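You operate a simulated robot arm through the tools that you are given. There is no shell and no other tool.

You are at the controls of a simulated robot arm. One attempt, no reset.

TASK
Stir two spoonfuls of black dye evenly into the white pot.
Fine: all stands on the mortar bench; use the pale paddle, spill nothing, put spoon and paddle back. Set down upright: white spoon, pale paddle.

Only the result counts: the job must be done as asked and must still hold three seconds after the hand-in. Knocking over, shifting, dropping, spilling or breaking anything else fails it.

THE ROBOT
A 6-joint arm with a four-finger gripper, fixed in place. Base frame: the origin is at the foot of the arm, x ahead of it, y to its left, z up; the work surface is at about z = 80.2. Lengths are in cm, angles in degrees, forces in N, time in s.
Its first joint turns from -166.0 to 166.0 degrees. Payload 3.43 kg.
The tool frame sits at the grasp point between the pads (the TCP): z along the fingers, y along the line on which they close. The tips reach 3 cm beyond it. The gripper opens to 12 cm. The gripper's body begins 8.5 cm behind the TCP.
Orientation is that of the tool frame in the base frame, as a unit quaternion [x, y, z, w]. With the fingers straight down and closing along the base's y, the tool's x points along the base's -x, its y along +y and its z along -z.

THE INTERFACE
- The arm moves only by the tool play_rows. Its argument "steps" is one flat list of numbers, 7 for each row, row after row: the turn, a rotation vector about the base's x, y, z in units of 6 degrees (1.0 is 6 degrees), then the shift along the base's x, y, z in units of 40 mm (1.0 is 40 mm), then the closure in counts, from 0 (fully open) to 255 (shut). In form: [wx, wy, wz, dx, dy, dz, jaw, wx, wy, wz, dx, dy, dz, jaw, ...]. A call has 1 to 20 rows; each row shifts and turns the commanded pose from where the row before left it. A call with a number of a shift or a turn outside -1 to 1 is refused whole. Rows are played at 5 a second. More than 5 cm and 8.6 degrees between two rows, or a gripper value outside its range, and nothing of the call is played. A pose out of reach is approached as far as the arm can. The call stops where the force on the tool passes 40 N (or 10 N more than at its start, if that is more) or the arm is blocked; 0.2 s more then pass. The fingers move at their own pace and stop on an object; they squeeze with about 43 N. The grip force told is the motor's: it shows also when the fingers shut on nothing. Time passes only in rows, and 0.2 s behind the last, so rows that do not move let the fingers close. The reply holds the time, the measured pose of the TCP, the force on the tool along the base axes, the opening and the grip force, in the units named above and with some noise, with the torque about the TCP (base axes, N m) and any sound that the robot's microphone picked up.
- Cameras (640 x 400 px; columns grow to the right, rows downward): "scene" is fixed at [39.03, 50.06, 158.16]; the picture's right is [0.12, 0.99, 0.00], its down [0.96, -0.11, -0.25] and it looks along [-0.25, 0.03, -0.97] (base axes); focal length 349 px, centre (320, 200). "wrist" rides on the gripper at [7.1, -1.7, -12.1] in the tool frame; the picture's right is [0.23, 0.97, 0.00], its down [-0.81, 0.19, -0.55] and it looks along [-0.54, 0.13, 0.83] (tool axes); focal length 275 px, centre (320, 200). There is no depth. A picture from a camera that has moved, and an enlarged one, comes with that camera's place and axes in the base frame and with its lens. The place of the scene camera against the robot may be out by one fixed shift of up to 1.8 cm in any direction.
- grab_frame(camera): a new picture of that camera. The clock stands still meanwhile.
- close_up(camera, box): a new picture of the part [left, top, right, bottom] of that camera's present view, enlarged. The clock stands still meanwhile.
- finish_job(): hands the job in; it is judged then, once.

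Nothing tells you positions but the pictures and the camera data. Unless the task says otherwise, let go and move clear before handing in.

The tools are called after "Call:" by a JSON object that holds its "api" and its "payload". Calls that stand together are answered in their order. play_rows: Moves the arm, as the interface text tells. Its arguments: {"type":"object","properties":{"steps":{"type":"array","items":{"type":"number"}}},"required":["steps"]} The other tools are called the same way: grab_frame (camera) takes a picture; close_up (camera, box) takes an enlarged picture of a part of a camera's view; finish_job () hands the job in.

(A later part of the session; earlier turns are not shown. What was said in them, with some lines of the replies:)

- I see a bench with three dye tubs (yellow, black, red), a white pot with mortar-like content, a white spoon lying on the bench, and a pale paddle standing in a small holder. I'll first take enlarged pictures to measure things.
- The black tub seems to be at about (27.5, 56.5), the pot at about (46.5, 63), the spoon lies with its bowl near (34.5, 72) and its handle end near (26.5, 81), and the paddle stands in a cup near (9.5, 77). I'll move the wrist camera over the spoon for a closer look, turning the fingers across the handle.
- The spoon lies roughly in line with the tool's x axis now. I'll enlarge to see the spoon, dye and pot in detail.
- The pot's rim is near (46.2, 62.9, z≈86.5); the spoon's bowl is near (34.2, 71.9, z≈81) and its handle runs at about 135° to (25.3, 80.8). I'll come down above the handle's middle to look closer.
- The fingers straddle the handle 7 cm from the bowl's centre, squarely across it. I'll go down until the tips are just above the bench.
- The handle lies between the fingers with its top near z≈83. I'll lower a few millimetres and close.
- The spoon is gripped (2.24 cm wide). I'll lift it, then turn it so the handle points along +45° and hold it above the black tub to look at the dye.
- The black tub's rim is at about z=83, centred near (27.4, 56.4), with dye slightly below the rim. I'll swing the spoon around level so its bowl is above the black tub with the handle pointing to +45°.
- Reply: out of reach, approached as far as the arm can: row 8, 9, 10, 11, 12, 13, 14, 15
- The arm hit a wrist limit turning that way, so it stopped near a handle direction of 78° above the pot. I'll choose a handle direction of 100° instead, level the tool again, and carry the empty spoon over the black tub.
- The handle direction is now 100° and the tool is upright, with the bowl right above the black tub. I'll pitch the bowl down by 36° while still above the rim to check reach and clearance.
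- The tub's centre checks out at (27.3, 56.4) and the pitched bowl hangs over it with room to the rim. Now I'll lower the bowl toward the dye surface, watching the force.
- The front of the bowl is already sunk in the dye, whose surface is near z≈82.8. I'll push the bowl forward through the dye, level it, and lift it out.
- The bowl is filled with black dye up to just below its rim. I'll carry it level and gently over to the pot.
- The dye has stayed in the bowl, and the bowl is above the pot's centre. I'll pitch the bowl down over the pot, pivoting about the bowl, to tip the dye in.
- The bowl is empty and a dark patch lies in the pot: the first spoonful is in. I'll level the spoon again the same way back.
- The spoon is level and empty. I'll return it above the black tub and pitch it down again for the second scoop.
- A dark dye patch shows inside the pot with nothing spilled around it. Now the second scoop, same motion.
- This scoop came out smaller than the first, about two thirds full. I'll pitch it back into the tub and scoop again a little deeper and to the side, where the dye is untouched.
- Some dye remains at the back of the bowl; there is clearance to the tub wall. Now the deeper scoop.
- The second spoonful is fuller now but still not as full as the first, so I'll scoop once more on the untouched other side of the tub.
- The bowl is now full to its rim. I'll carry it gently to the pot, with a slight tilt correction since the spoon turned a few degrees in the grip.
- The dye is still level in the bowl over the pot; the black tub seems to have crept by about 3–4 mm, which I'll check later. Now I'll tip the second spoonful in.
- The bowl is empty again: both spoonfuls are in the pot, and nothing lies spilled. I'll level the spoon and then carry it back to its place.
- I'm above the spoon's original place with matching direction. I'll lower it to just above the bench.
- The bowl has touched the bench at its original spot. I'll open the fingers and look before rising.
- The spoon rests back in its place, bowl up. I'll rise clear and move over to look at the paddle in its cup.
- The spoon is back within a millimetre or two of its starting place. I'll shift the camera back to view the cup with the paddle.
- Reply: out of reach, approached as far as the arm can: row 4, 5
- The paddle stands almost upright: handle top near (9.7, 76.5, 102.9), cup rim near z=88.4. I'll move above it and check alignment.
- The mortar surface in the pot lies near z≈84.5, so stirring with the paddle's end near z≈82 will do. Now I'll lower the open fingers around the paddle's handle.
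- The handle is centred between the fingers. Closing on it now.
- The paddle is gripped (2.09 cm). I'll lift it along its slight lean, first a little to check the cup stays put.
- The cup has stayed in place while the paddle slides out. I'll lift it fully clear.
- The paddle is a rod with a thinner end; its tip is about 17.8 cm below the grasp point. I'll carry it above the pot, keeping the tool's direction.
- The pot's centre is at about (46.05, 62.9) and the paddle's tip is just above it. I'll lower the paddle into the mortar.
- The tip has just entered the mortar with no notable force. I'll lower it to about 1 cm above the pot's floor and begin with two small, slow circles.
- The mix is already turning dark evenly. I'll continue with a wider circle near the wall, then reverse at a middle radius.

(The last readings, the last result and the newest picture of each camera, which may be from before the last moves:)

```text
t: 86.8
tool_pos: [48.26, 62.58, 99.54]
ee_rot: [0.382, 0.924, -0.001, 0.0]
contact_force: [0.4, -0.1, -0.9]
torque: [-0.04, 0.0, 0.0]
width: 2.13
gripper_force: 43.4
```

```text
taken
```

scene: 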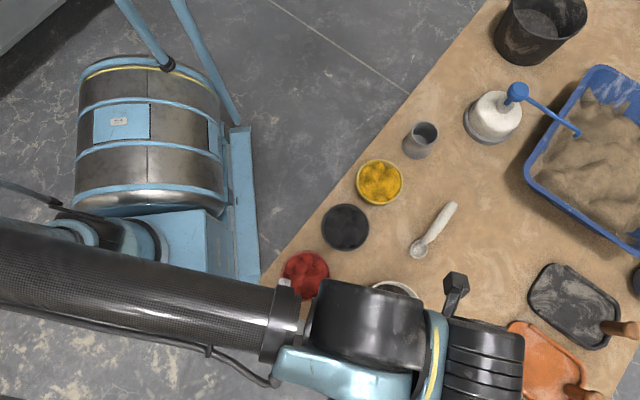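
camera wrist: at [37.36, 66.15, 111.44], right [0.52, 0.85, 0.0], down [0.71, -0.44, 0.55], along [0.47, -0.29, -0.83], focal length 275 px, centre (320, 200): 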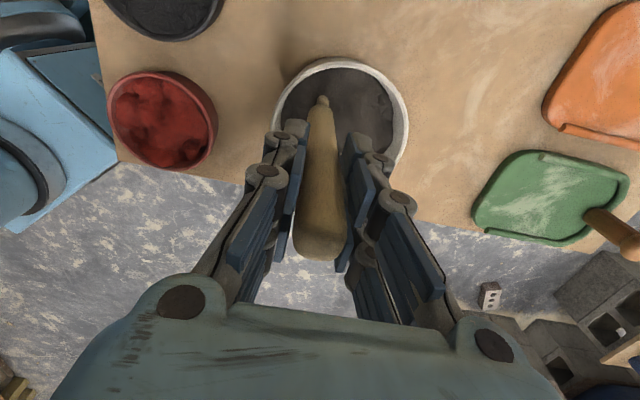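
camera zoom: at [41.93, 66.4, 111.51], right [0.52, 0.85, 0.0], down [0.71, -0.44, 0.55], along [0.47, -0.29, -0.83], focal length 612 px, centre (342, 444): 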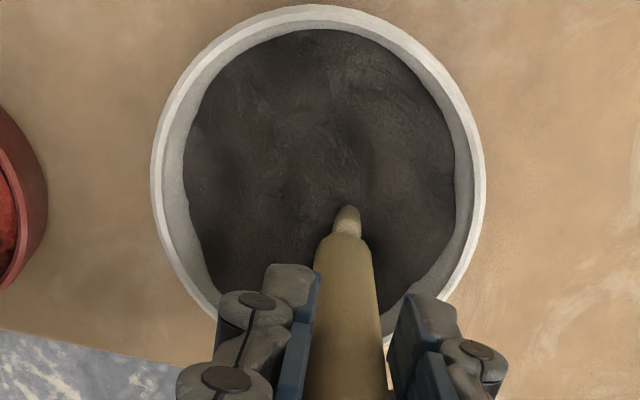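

The mortar looks evenly dark. One more round of small and middle circles for certainty.

Call:
{"api": "play_rows", "payload": {"steps": [0, 0, 0, -0.117, 0.255, 0, 255, 0, 0, 0, -0.283, 0.117, 0, 255, 0, 0, 0, -0.283, -0.117, 0, 255, 0, 0, 0, -0.117, -0.283, 0, 255, 0, 0, 0, 0.117, -0.283, 0, 255, 0, 0, 0, 0.283, -0.117, 0, 255, 0, 0, 0, 0.283, 0.117, 0, 255, 0, 0, 0, 0.467, 0.283, 0, 255, 0, 0, 0, -0.1005, 0.375, 0, 255, 0, 0, 0, -0.2745, 0.2745, 0, 255, 0, 0, 0, -0.375, 0.1005, 0, 255, 0, 0, 0, -0.375, -0.1005, 0, 255, 0, 0, 0, -0.2745, -0.2745, 0, 255, 0, 0, 0, -0.1005, -0.375, 0, 255, 0, 0, 0, 0.1005, -0.375, 0, 255, 0, 0, 0, 0.2745, -0.2745, 0, 255, 0, 0, 0, 0.375, -0.1005, 0, 255, 0, 0, 0, 0.375, 0.1005, 0, 255, 0, 0, 0, 0.2745, 0.2745, 0, 255, 0, 0, 0, 0.1005, 0.375, 0, 255]}}

Call:
{"api": "close_up", "payload": {"camera": "wrist", "box": [200, 0, 400, 180]}}

```text
t: 91.0
tool_pos: [49.51, 62.58, 99.39]
ee_rot: [0.382, 0.924, 0.0, -0.001]
contact_force: [-0.6, -0.4, -0.8]
torque: [0.01, -0.05, -0.01]
width: 2.13
gripper_force: 42.8
```

```text
2.22 times, centred on (300, 90) of wrist
camera zoom: at [43.25, 66.29, 111.48], right [0.52, 0.85, 0.0], down [0.71, -0.44, 0.55], along [0.47, -0.29, -0.83], focal length 612 px, centre (364, 444)
```

zoom: 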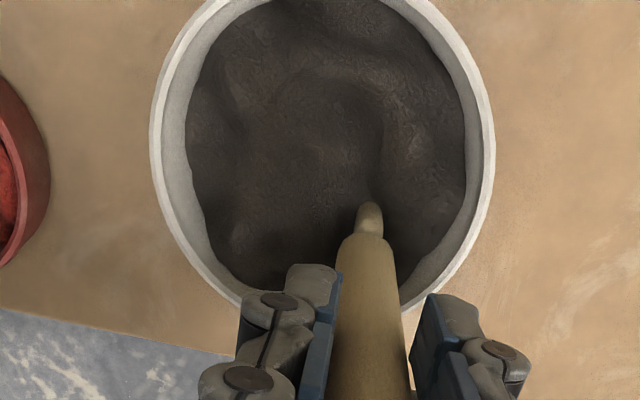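

The mix is uniform right up to the wall. I'll bring the paddle to the centre and lift it slowly just above the mortar, then wait for drips.

Call:
{"api": "play_rows", "payload": {"steps": [0, 0, 0, -0.37, -0.015, 0, 255, 0, 0, 0, -0.37, -0.015, 0, 255, 0, 0, 0, 0, 0, 0.2, 255, 0, 0, 0, 0, 0, 0.2, 255, 0, 0, 0, 0, 0, 0.2, 255, 0, 0, 0, 0, 0, 0.2, 255, 0, 0, 0, 0, 0, 0.2, 255, 0, 0, 0, 0, 0, 0.1, 255, 0, 0, 0, 0, 0, 0, 255, 0, 0, 0, 0, 0, 0, 255, 0, 0, 0, 0, 0, 0, 255, 0, 0, 0, 0, 0, 0, 255, 0, 0, 0, 0, 0, 0, 255, 0, 0, 0, 0, 0, 0, 255, 0, 0, 0, 0, 0, 0, 255]}}

Call:
{"api": "close_up", "payload": {"camera": "wrist", "box": [220, 0, 420, 180]}}

```text
t: 94.2
tool_pos: [46.64, 62.31, 103.87]
ee_rot: [0.382, 0.924, 0.0, 0.0]
contact_force: [-0.1, -0.5, -1.3]
torque: [0.0, -0.01, -0.03]
width: 2.13
gripper_force: 42.9
```

```text
2.22 times, centred on (320, 90) of wrist
camera zoom: at [40.29, 66.17, 115.9], right [0.52, 0.85, 0.0], down [0.71, -0.44, 0.55], along [0.47, -0.29, -0.83], focal length 612 px, centre (320, 444)
```

zoom: 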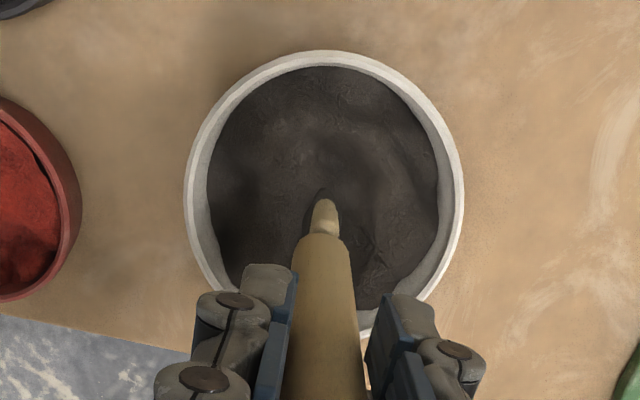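

The tip comes out clean with nothing dripping. I'll lift clear and carry the paddle back above its cup.

Call:
{"api": "play_rows", "payload": {"steps": [0, 0, 0, 0, 0, 0.3, 255, 0, 0, 0, 0, 0, 0.6, 255, 0, 0, 0, 0, 0, 0.6, 255, 0, 0, 0, 0, 0, 0.46, 255, 0, 0, 0, -0.46, 0.18, 0, 255, 0, 0, 0, -0.9, 0.336, 0, 255, 0, 0, 0, -0.9, 0.336, 0, 255, 0, 0, 0, -0.9, 0.336, 0, 255, 0, 0, 0, -0.9, 0.336, 0, 255, 0, 0, 0, -0.9, 0.336, 0, 255, 0, 0, 0, -0.9, 0.336, 0, 255, 0, 0, 0, -0.9, 0.336, 0, 255, 0, 0, 0, -0.9, 0.336, 0, 255, 0, 0, 0, -0.9, 0.336, 0, 255, 0, 0, 0, -0.5, 0.23, 0, 255, 0, 0, 0, 0, 0, 0, 255]}}

Call:
{"api": "close_up", "payload": {"camera": "wrist", "box": [270, 40, 370, 140]}}

Call:
{"api": "grab_frame", "payload": {"camera": "scene"}}

```text
t: 97.6
tool_pos: [10.19, 76.13, 111.77]
ee_rot: [0.382, 0.924, 0.0, -0.001]
contact_force: [-0.2, -0.5, -0.3]
torque: [-0.02, 0.0, 0.01]
width: 2.14
gripper_force: 42.7
```

```text
4.00 times, centred on (320, 90) of wrist
camera zoom: at [3.97, 79.91, 123.77], right [0.52, 0.85, 0.0], down [0.71, -0.44, 0.55], along [0.47, -0.29, -0.83], focal length 1101 px, centre (320, 640)
```

zoom: 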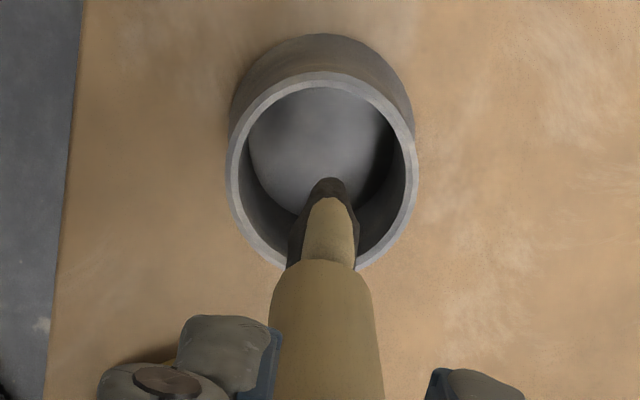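

```text
taken
```

scene: 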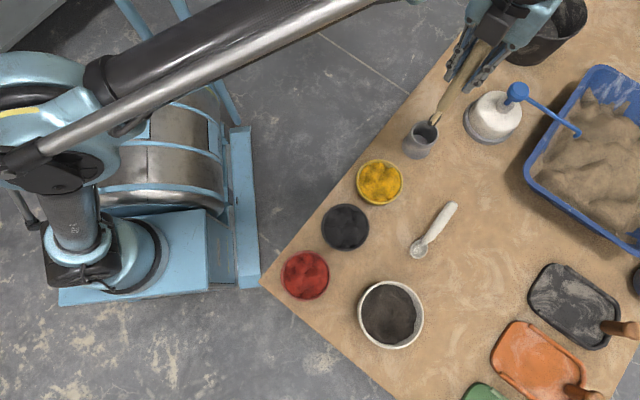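

Call:
{"api": "close_up", "payload": {"camera": "scene", "box": [400, 80, 480, 140]}}

Call:
{"api": "close_up", "payload": {"camera": "scene", "box": [340, 100, 480, 340]}}

Call:
{"api": "close_up", "payload": {"camera": "scene", "box": [340, 270, 440, 360]}}

```text
6.67 times, centred on (440, 110) of scene
camera zoom: at [39.03, 50.06, 158.16], right [0.12, 0.99, 0.0], down [0.96, -0.11, -0.25], along [-0.25, 0.03, -0.97], focal length 2328 px, centre (-480, 800)
```

zoom: 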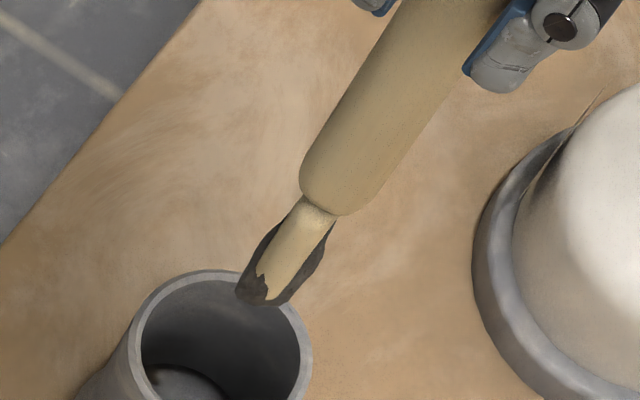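

```text
1.67 times, centred on (410, 220) of scene
camera zoom: at [39.03, 50.06, 158.16], right [0.12, 0.99, 0.0], down [0.96, -0.11, -0.25], along [-0.25, 0.03, -0.97], focal length 582 px, centre (170, 167)
```

zoom: 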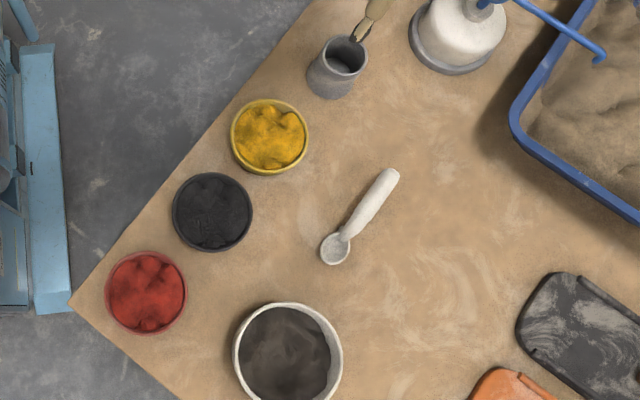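

```text
4.44 times, centred on (390, 315) of scene
camera zoom: at [39.03, 50.06, 158.16], right [0.12, 0.99, 0.0], down [0.96, -0.11, -0.25], along [-0.25, 0.03, -0.97], focal length 1552 px, centre (9, -311)
```

zoom: 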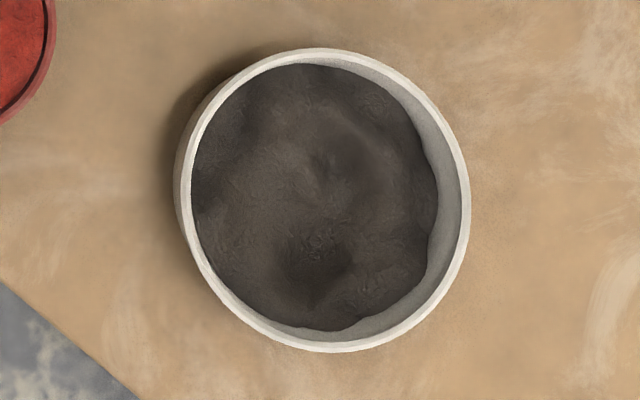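

Call:
{"api": "close_up", "payload": {"camera": "scene", "box": [362, 285, 420, 345]}}

Call:
{"api": "close_up", "payload": {"camera": "wrist", "box": [310, 215, 400, 305]}}

```text
6.67 times, centred on (391, 315) of scene
camera zoom: at [39.03, 50.06, 158.16], right [0.12, 0.99, 0.0], down [0.96, -0.11, -0.25], along [-0.25, 0.03, -0.97], focal length 2328 px, centre (-153, -567)
```

zoom: 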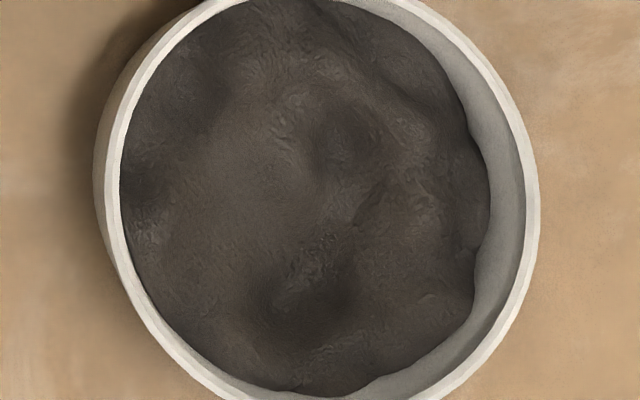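

```text
4.44 times, centred on (355, 260) of wrist
camera zoom: at [3.97, 79.91, 123.77], right [0.52, 0.85, 0.0], down [0.71, -0.44, 0.55], along [0.47, -0.29, -0.83], focal length 1224 px, centre (164, -67)
```

zoom: 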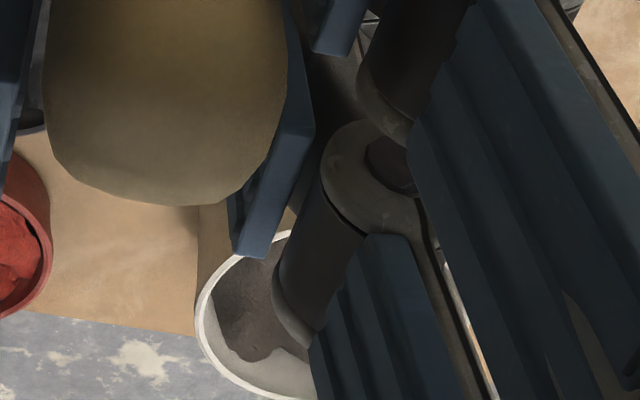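

No spill is visible and only a thin film clings to the paddle. Some parts of the mortar still look faintly browner, so while I hold the paddle I'll stir a few more turns to be sure.

Call:
{"api": "play_rows", "payload": {"steps": [0, 0, 0, 0.5, -0.19, 0, 255, 0, 0, 0, 0.9, -0.336, 0, 255, 0, 0, 0, 0.9, -0.336, 0, 255, 0, 0, 0, 0.9, -0.336, 0, 255, 0, 0, 0, 0.9, -0.336, 0, 255, 0, 0, 0, 0.9, -0.336, 0, 255, 0, 0, 0, 0.9, -0.336, 0, 255, 0, 0, 0, 0.9, -0.336, 0, 255, 0, 0, 0, 0.9, -0.336, 0, 255, 0, 0, 0, 0.9, -0.336, 0, 255, 0, 0, 0, 0.49, -0.2, 0, 255, 0, 0, 0, 0, 0, 0, 255]}}

Call:
{"api": "close_up", "payload": {"camera": "wrist", "box": [250, 10, 390, 150]}}

```text
t: 100.2
tool_pos: [46.83, 62.58, 111.73]
ee_rot: [0.382, 0.924, 0.0, 0.0]
contact_force: [0.3, 0.2, -0.4]
torque: [-0.03, 0.01, -0.02]
width: 2.13
gripper_force: 42.9
```

```text
2.86 times, centred on (320, 80) of wrist
camera zoom: at [40.48, 66.29, 123.69], right [0.52, 0.85, 0.0], down [0.71, -0.44, 0.55], along [0.47, -0.29, -0.83], focal length 786 px, centre (320, 543)
```

zoom: 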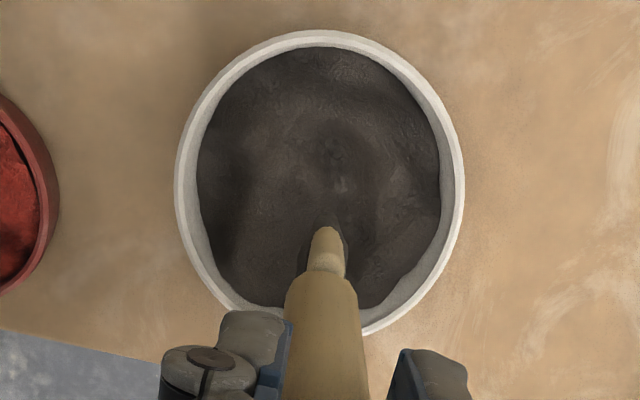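

Call:
{"api": "play_rows", "payload": {"steps": [0, 0, 0, -0.07, -0.028, -0.8, 255, 0, 0, 0, 0, 0, -0.8, 255, 0, 0, 0, 0, 0, -0.7, 255, 0, 0, 0, 0, 0, -0.4, 255, 0, 0, 0, 0, 0, -0.25, 255, 0, 0, 0, 0, 0, -0.12, 255, 0, 0, 0, 0.25, 0, 0, 255, 0, 0, 0, -0.0733, 0.1768, 0, 255, 0, 0, 0, -0.1768, 0.0733, 0, 255, 0, 0, 0, -0.1768, -0.0733, 0, 255, 0, 0, 0, -0.0733, -0.1768, 0, 255, 0, 0, 0, 0.0733, -0.1768, 0, 255, 0, 0, 0, 0.1768, -0.0733, 0, 255, 0, 0, 0, 0.1768, 0.0733, 0, 255, 0, 0, 0, 0.0733, 0.1768, 0, 255, 0, 0, 0, 0, 0, 0, 255]}}

```text
t: 103.6
tool_pos: [47.58, 62.31, 99.48]
ee_rot: [0.382, 0.924, 0.001, 0.0]
contact_force: [0.3, 1.3, -0.9]
torque: [0.0, 0.02, 0.01]
width: 2.12
gripper_force: 42.4
```

Call:
{"api": "play_rows", "payload": {"steps": [0, 0, 0, 0.34, 0.04, 0, 255, 0, 0, 0, -0.0804, 0.3, 0, 255, 0, 0, 0, -0.2196, 0.2196, 0, 255, 0, 0, 0, -0.3, 0.0804, 0, 255, 0, 0, 0, -0.3, -0.0804, 0, 255, 0, 0, 0, -0.2196, -0.2196, 0, 255, 0, 0, 0, -0.0804, -0.3, 0, 255, 0, 0, 0, 0.0804, -0.3, 0, 255, 0, 0, 0, 0.2196, -0.2196, 0, 255, 0, 0, 0, 0.3, -0.0804, 0, 255, 0, 0, 0, 0.3, 0.0804, 0, 255, 0, 0, 0, 0.2196, 0.2196, 0, 255, 0, 0, 0, 0.0804, 0.3, 0, 255, 0, 0, 0, 0.35, 0, 0, 255, 0, 0, 0, -0.1273, 0.475, 0, 255, 0, 0, 0, -0.3477, 0.3477, 0, 255, 0, 0, 0, -0.475, 0.1273, 0, 255, 0, 0, 0, -0.475, -0.1273, 0, 255, 0, 0, 0, -0.3477, -0.3477, 0, 255, 0, 0, 0, -0.1273, -0.475, 0, 255]}}

Call:
{"api": "close_up", "payload": {"camera": "wrist", "box": [230, 0, 430, 180]}}

```text
t: 107.8
tool_pos: [42.73, 62.48, 99.41]
ee_rot: [0.382, 0.924, -0.001, -0.001]
contact_force: [-0.8, 0.7, -0.1]
torque: [0.02, -0.01, 0.02]
width: 2.14
gripper_force: 42.8
```

```text
2.22 times, centred on (330, 90) of wrist
camera zoom: at [36.32, 66.29, 111.44], right [0.52, 0.85, 0.0], down [0.71, -0.44, 0.55], along [0.47, -0.29, -0.83], focal length 612 px, centre (298, 444)
```

zoom: 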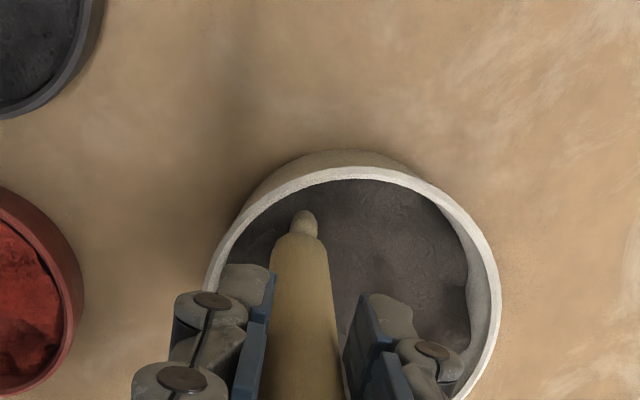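

Call:
{"api": "play_rows", "payload": {"steps": [0, 0, 0, 0.1273, -0.475, 0, 255, 0, 0, 0, 0.3477, -0.3477, 0, 255, 0, 0, 0, 0.475, -0.1273, 0, 255, 0, 0, 0, 0.475, 0.1273, 0, 255, 0, 0, 0, 0.3477, 0.3477, 0, 255, 0, 0, 0, 0.1273, 0.475, 0, 255, 0, 0, 0, -0.1273, -0.475, 0, 255, 0, 0, 0, -0.3477, -0.3477, 0, 255, 0, 0, 0, -0.475, -0.1273, 0, 255, 0, 0, 0, -0.475, 0.1273, 0, 255, 0, 0, 0, -0.3477, 0.3477, 0, 255, 0, 0, 0, -0.1273, 0.475, 0, 255, 0, 0, 0, 0.1273, 0.475, 0, 255, 0, 0, 0, 0.3477, 0.3477, 0, 255, 0, 0, 0, 0.475, 0.1273, 0, 255, 0, 0, 0, 0.475, -0.1273, 0, 255, 0, 0, 0, 0.3477, -0.3477, 0, 255, 0, 0, 0, 0.1273, -0.475, 0, 255, 0, 0, 0, -0.475, 0, 0, 255, 0, 0, 0, -0.475, 0, 0, 255]}}

Call:
{"api": "close_up", "payload": {"camera": "wrist", "box": [220, 0, 420, 180]}}

```text
t: 112.0
tool_pos: [46.48, 62.53, 99.37]
ee_rot: [0.382, 0.924, 0.0, 0.0]
contact_force: [0.2, -0.6, -1.4]
torque: [0.01, 0.02, -0.04]
width: 2.13
gripper_force: 42.8
```

```text
2.22 times, centred on (320, 90) of wrist
camera zoom: at [40.14, 66.27, 111.48], right [0.52, 0.85, 0.0], down [0.71, -0.44, 0.55], along [0.47, -0.29, -0.83], focal length 612 px, centre (320, 444)
```

zoom: 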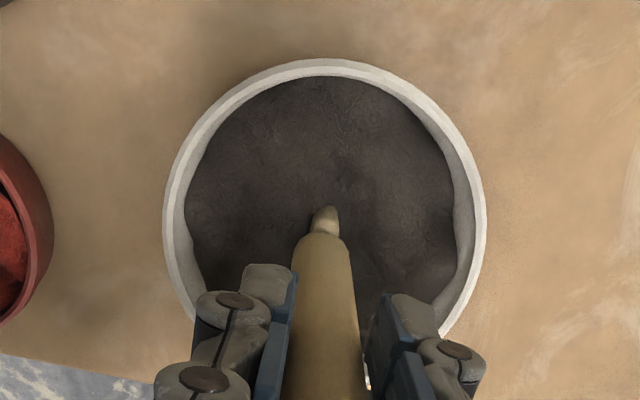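

The mortar is evenly dark all over. I'll lift out slowly, wait above the mortar, and look at the tip.

Call:
{"api": "play_rows", "payload": {"steps": [0, 0, 0, 0, 0, 0.15, 255, 0, 0, 0, 0, 0, 0.15, 255, 0, 0, 0, 0, 0, 0.15, 255, 0, 0, 0, 0, 0, 0.15, 255, 0, 0, 0, 0, 0, 0.15, 255, 0, 0, 0, 0, 0, 0.15, 255, 0, 0, 0, 0, 0, 0.15, 255, 0, 0, 0, 0, 0, 0.15, 255, 0, 0, 0, 0, 0, 0, 255, 0, 0, 0, 0, 0, 0, 255, 0, 0, 0, 0, 0, 0, 255, 0, 0, 0, 0, 0, 0, 255, 0, 0, 0, 0, 0, 0, 255, 0, 0, 0, 0, 0, 0, 255, 0, 0, 0, 0, 0, 0, 255, 0, 0, 0, 0, 0, 0, 255]}}

Call:
{"api": "close_up", "payload": {"camera": "wrist", "box": [220, 0, 420, 180]}}

```text
t: 115.4
tool_pos: [46.38, 62.53, 104.05]
ee_rot: [0.382, 0.924, 0.0, 0.0]
contact_force: [-0.2, -0.5, -0.7]
torque: [0.04, 0.03, -0.02]
width: 2.12
gripper_force: 43.2
```

```text
2.22 times, centred on (320, 90) of wrist
camera zoom: at [40.12, 66.28, 116.28], right [0.52, 0.85, 0.0], down [0.71, -0.44, 0.55], along [0.47, -0.29, -0.83], focal length 612 px, centre (320, 444)
```

zoom: 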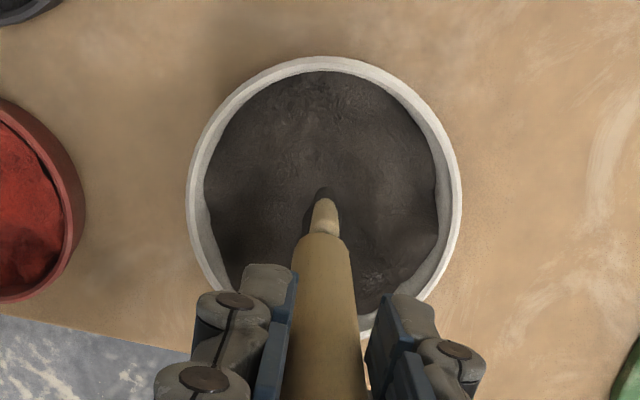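

Call:
{"api": "play_rows", "payload": {"steps": [0, 0, 0, 0, 0, 0.3, 255, 0, 0, 0, 0, 0, 0.5, 255, 0, 0, 0, 0, 0, 0.6, 255, 0, 0, 0, 0, 0, 0.5, 255, 0, 0, 0, -0.46, 0.18, 0, 255, 0, 0, 0, -0.9, 0.336, 0, 255, 0, 0, 0, -0.9, 0.336, 0, 255, 0, 0, 0, -0.9, 0.336, 0, 255, 0, 0, 0, -0.9, 0.336, 0, 255, 0, 0, 0, -0.9, 0.336, 0, 255, 0, 0, 0, -0.9, 0.336, 0, 255, 0, 0, 0, -0.9, 0.336, 0, 255, 0, 0, 0, -0.9, 0.336, 0, 255, 0, 0, 0, -0.9, 0.336, 0, 255, 0, 0, 0, -0.46, 0.18, 0, 255, 0, 0, 0, 0, 0, 0, 255]}}

Call:
{"api": "close_up", "payload": {"camera": "wrist", "box": [270, 40, 370, 140]}}

Call:
{"api": "close_up", "payload": {"camera": "scene", "box": [340, 80, 480, 340]}}

```text
t: 118.8
tool_pos: [10.23, 75.99, 111.97]
ee_rot: [0.381, 0.924, 0.0, 0.0]
contact_force: [0.1, 0.4, -1.2]
torque: [-0.03, 0.01, 0.02]
width: 2.15
gripper_force: 43.1
```

```text
4.00 times, centred on (320, 90) of wrist
camera zoom: at [3.92, 79.75, 123.91], right [0.52, 0.85, 0.0], down [0.71, -0.44, 0.55], along [0.47, -0.29, -0.83], focal length 1101 px, centre (320, 640)
```

zoom: 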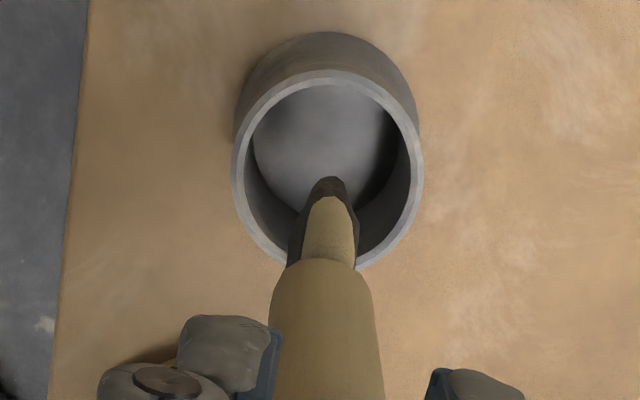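

```text
1.54 times, centred on (410, 210) of scene
camera zoom: at [39.03, 50.06, 158.16], right [0.12, 0.99, 0.0], down [0.96, -0.11, -0.25], along [-0.25, 0.03, -0.97], focal length 537 px, centre (182, 185)
```

zoom: 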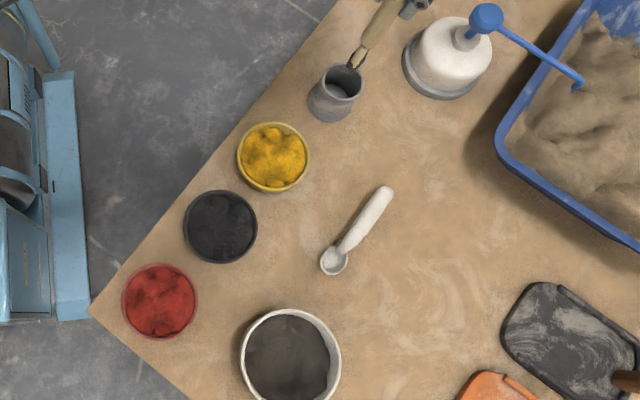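

The cup is where it was and no drops lie on the bench. I'll lower the paddle back into the cup along the same path.

Call:
{"api": "play_rows", "payload": {"steps": [0, 0, 0, 0.0325, 0.025, -0.7, 255, 0, 0, 0, -0.03, 0.025, -0.7, 255, 0, 0, 0, -0.03, 0.025, -0.7, 255, 0, 0, 0, -0.02, 0.016, -0.5, 255, 0, 0, 0, 0, 0, -0.2, 255, 0, 0, 0, 0, 0, 0, 255]}}

Call:
{"api": "grab_frame", "payload": {"camera": "wrist"}}

Call:
{"api": "close_up", "payload": {"camera": "scene", "box": [380, 60, 540, 180]}}

```text
t: 120.2
tool_pos: [10.09, 76.45, 100.63]
ee_rot: [0.383, 0.924, 0.0, 0.0]
contact_force: [-0.5, -0.2, -1.1]
torque: [0.02, 0.0, -0.02]
width: 2.13
gripper_force: 43.1
```

```text
taken
camera wrist: at [3.85, 80.13, 112.67], right [0.52, 0.85, 0.0], down [0.71, -0.44, 0.55], along [0.47, -0.29, -0.83], focal length 275 px, centre (320, 200)
```

wrist: 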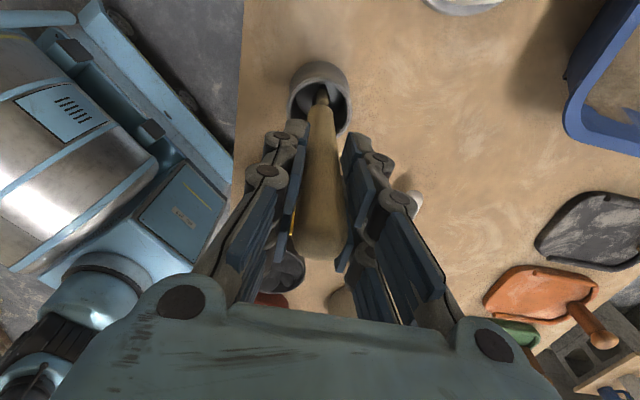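

```text
3.33 times, centred on (460, 120) of scene
camera zoom: at [39.03, 50.06, 158.16], right [0.12, 0.99, 0.0], down [0.96, -0.11, -0.25], along [-0.25, 0.03, -0.97], focal length 1164 px, centre (-147, 467)
```

zoom: 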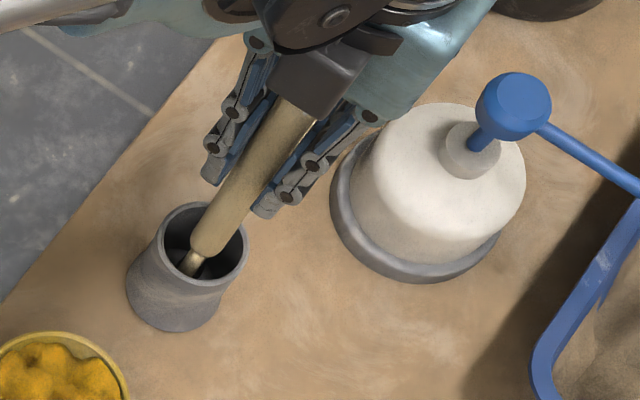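

Call:
{"api": "play_rows", "payload": {"steps": [0, 0, 0, -0.0225, 0, -0.2, 255, 0, 0, 0, -0.02, 0.003, -0.2, 255, 0, 0, 0, -0.015, 0.002, -0.1, 255, 0, 0, 0, 0, 0, -0.04, 255, 0, 0, 0, 0, 0, 0, 255]}}

Call:
{"api": "grab_frame", "payload": {"camera": "wrist"}}

```text
t: 121.4
tool_pos: [9.88, 76.4, 98.45]
ee_rot: [0.382, 0.924, -0.001, -0.001]
contact_force: [0.4, -1.4, -0.2]
torque: [-0.02, 0.03, 0.0]
width: 2.12
gripper_force: 43.1
```

```text
taken
camera wrist: at [3.56, 80.17, 110.52], right [0.52, 0.85, 0.0], down [0.71, -0.44, 0.55], along [0.47, -0.29, -0.83], focal length 275 px, centre (320, 200)
```

wrist: 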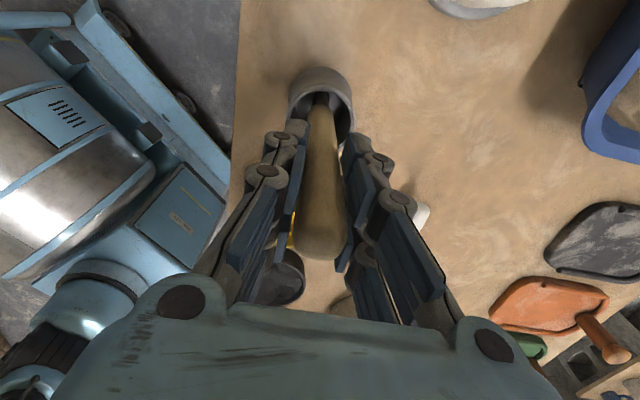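

Call:
{"api": "play_rows", "payload": {"steps": [0, 0, 0, 0, 0, -0.03, 255, 0, 0, 0, 0, 0, 0, 255]}}

```text
t: 122.0
tool_pos: [9.85, 76.37, 98.21]
ee_rot: [0.381, 0.924, 0.0, 0.0]
contact_force: [-0.4, 0.3, -0.2]
torque: [-0.01, 0.01, -0.01]
width: 2.14
gripper_force: 43.4
```

The paddle is at its original height in the cup. I'll open the fingers slowly.

Call:
{"api": "play_rows", "payload": {"steps": [0, 0, 0, 0, 0, -0.015, 255, 0, 0, 0, 0, 0, 0, 205, 0, 0, 0, 0, 0, 0, 195, 0, 0, 0, 0, 0, 0, 170, 0, 0, 0, 0, 0, 0, 140, 0, 0, 0, 0, 0, 0, 100, 0, 0, 0, 0, 0, 0, 60, 0, 0, 0, 0, 0, 0, 30]}}

Call:
{"api": "grab_frame", "payload": {"camera": "wrist"}}

Call:
{"api": "close_up", "payload": {"camera": "scene", "box": [380, 60, 540, 180]}}

```text
t: 123.8
tool_pos: [9.8, 76.27, 98.33]
ee_rot: [0.383, 0.924, 0.0, -0.001]
contact_force: [-0.3, 0.4, 0.4]
torque: [0.0, 0.0, -0.07]
width: 10.58
gripper_force: 0.0
```

```text
taken
camera wrist: at [3.56, 80.16, 110.33], right [0.52, 0.85, 0.0], down [0.71, -0.44, 0.55], along [0.47, -0.29, -0.83], focal length 275 px, centre (320, 200)
```

wrist: 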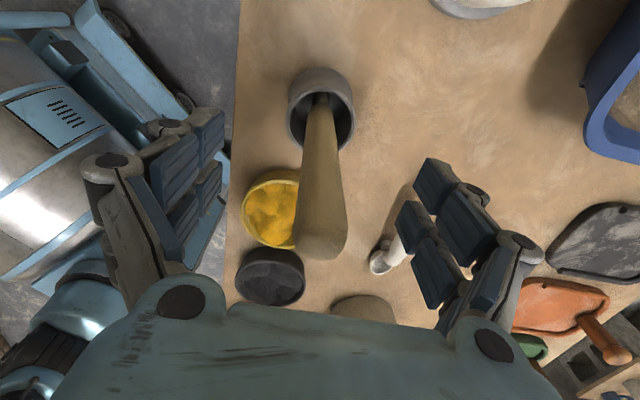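

```text
3.33 times, centred on (460, 120) of scene
camera zoom: at [39.03, 50.06, 158.16], right [0.12, 0.99, 0.0], down [0.96, -0.11, -0.25], along [-0.25, 0.03, -0.97], focal length 1164 px, centre (-147, 467)
```

zoom: 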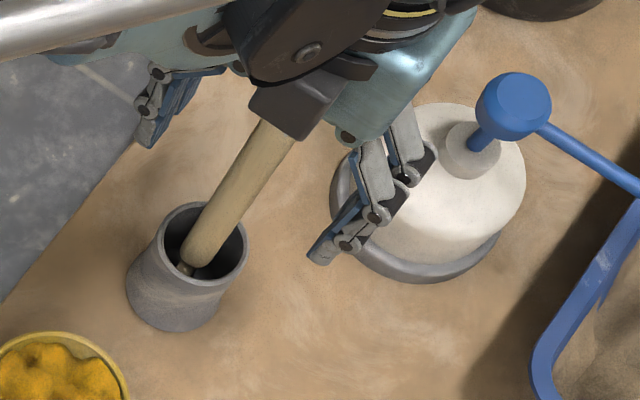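

The paddle stands in its cup as at the start. I'll rise clear and then move away to check the whole bench.

Call:
{"api": "play_rows", "payload": {"steps": [0, 0, 0, 0, 0, 0.4, 0, 0, 0, 0, 0, 0, 0.8, 0, 0, 0, 0, 0, 0, 0.9, 0, 0, 0, 0, 0, 0, 0.9, 0, 0, 0, 0, 0, 0, 0.9, 0, 0, 0, 0, 0.2, -0.4, 0.5, 0, 0, 0, 0, 0.3, -0.8, 0.3, 0, 0, 0, 0, 0.3, -0.9, 0.2, 0, 0, 0, 0, 0.3, -0.9, 0.2, 0, 0, 0, 0, 0.3, -0.9, 0.2, 0, 0, 0, 0, 0.3, -0.9, 0.2, 0, 0, 0, 0, 0.3, -0.9, 0, 0, 0, 0, 0, 0, 0, 0, 0]}}

Call:
{"api": "grab_frame", "payload": {"camera": "scene"}}

Call:
{"api": "close_up", "payload": {"camera": "scene", "box": [260, 140, 480, 360]}}

Call:
{"api": "close_up", "payload": {"camera": "scene", "box": [380, 60, 540, 180]}}

```text
t: 126.6
tool_pos: [17.84, 53.59, 120.42]
ee_rot: [0.382, 0.924, 0.0, 0.0]
contact_force: [0.2, 0.7, 0.2]
torque: [0.0, 0.0, -0.01]
width: 11.99
gripper_force: 0.0
```

```text
taken
```

scene: 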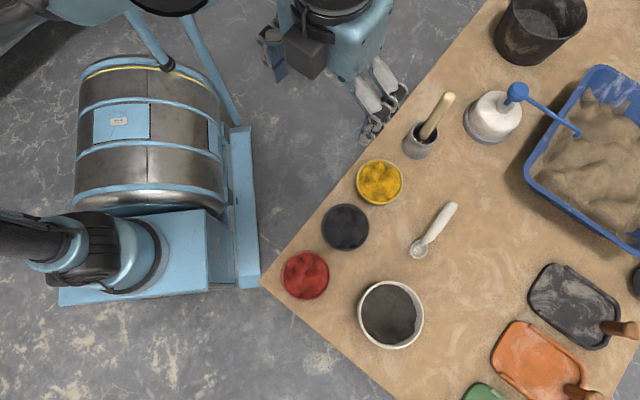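

```text
1.82 times, centred on (370, 250) of scene
camera zoom: at [39.03, 50.06, 158.16], right [0.12, 0.99, 0.0], down [0.96, -0.11, -0.25], along [-0.25, 0.03, -0.97], focal length 635 px, centre (229, 109)
```

zoom: 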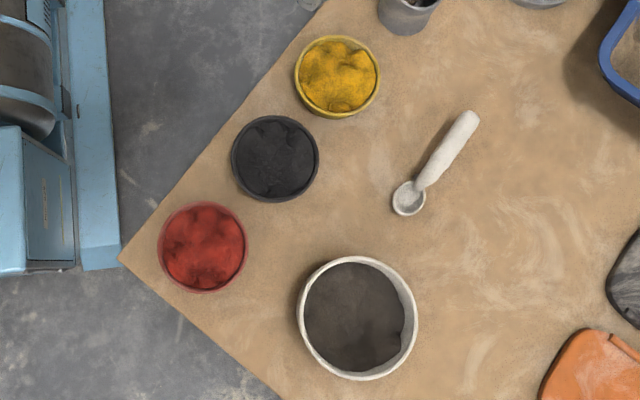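

```text
3.33 times, centred on (460, 120) of scene
camera zoom: at [39.03, 50.06, 158.16], right [0.12, 0.99, 0.0], down [0.96, -0.11, -0.25], along [-0.25, 0.03, -0.97], focal length 1164 px, centre (-147, 467)
```

zoom: 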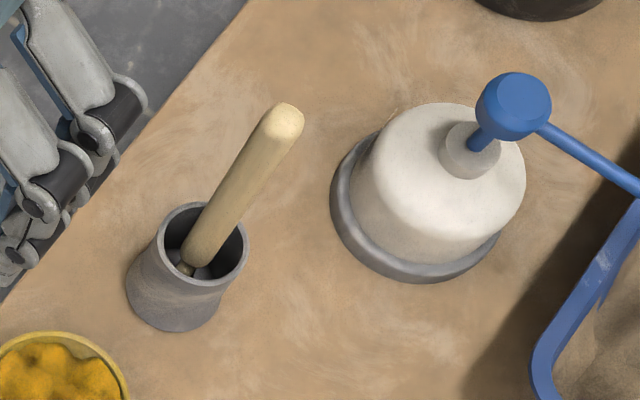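

Call:
{"api": "close_up", "payload": {"camera": "scene", "box": [340, 270, 440, 360]}}

Call:
{"api": "close_up", "payload": {"camera": "scene", "box": [400, 190, 470, 270]}}

Call:
{"api": "grab_frame", "payload": {"camera": "wrist"}}

```text
4.44 times, centred on (390, 315) of scene
camera zoom: at [39.03, 50.06, 158.16], right [0.12, 0.99, 0.0], down [0.96, -0.11, -0.25], along [-0.25, 0.03, -0.97], focal length 1552 px, centre (9, -311)
```

zoom: 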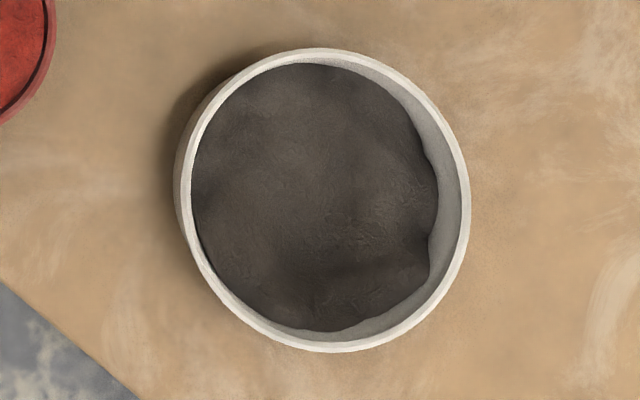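

```text
5.00 times, centred on (435, 230) of scene
camera zoom: at [39.03, 50.06, 158.16], right [0.12, 0.99, 0.0], down [0.96, -0.11, -0.25], along [-0.25, 0.03, -0.97], focal length 1746 px, centre (-255, 50)
```

zoom: 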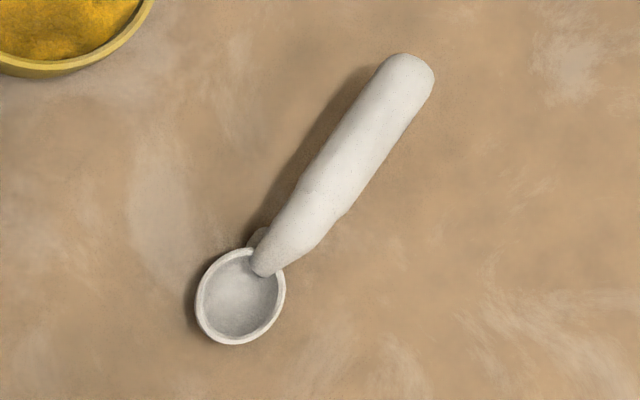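

```text
taken
camera wrist: at [11.59, 57.39, 132.36], right [0.52, 0.85, 0.0], down [0.71, -0.44, 0.55], along [0.47, -0.29, -0.83], focal length 275 px, centre (320, 200)
```

wrist: 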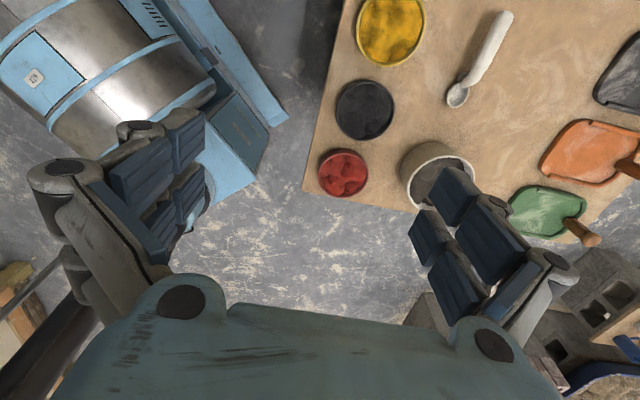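

The pot is evenly dark, the spoon lies bowl-up in its old place, and the paddle stands upright in its cup. Nothing is spilled and the arm is clear. The only change left is that the black tub sits about 4 mm from its start, which I leave alone rather than risk nudging it. I'm handing in the job.

Call:
{"api": "finish_job", "payload": {}}

```text
The job is handed in.
```

I handed the job in. Two spoonfuls of black dye are in the white pot and stirred in; the mix looked evenly dark in the last pictures. I don't have the judge's result.

- **Dye:** The first scoop came out nearly full. The second came out short, so I put it back in the tub and scooped again until it was level with the rim before tipping it in.
- **Stirring:** I used the pale paddle for about ten turns. The first round left faint brown patches, so I went back and stirred a second round.
- **Spoon and paddle:** The spoon is back within a millimetre or two of where it started, bowl up. The paddle stands in its cup as before, with a thin film of mortar on its tip.
- **Spills:** I saw no spills or drips on the bench in the last pictures.
- **Black tub moved:** It ended about 4 mm from its starting place, probably because the spoon scraped its floor during one scoop. I left it there because nudging it back could have moved it further. If the judge allows no shift at all, this is what could fail the job.
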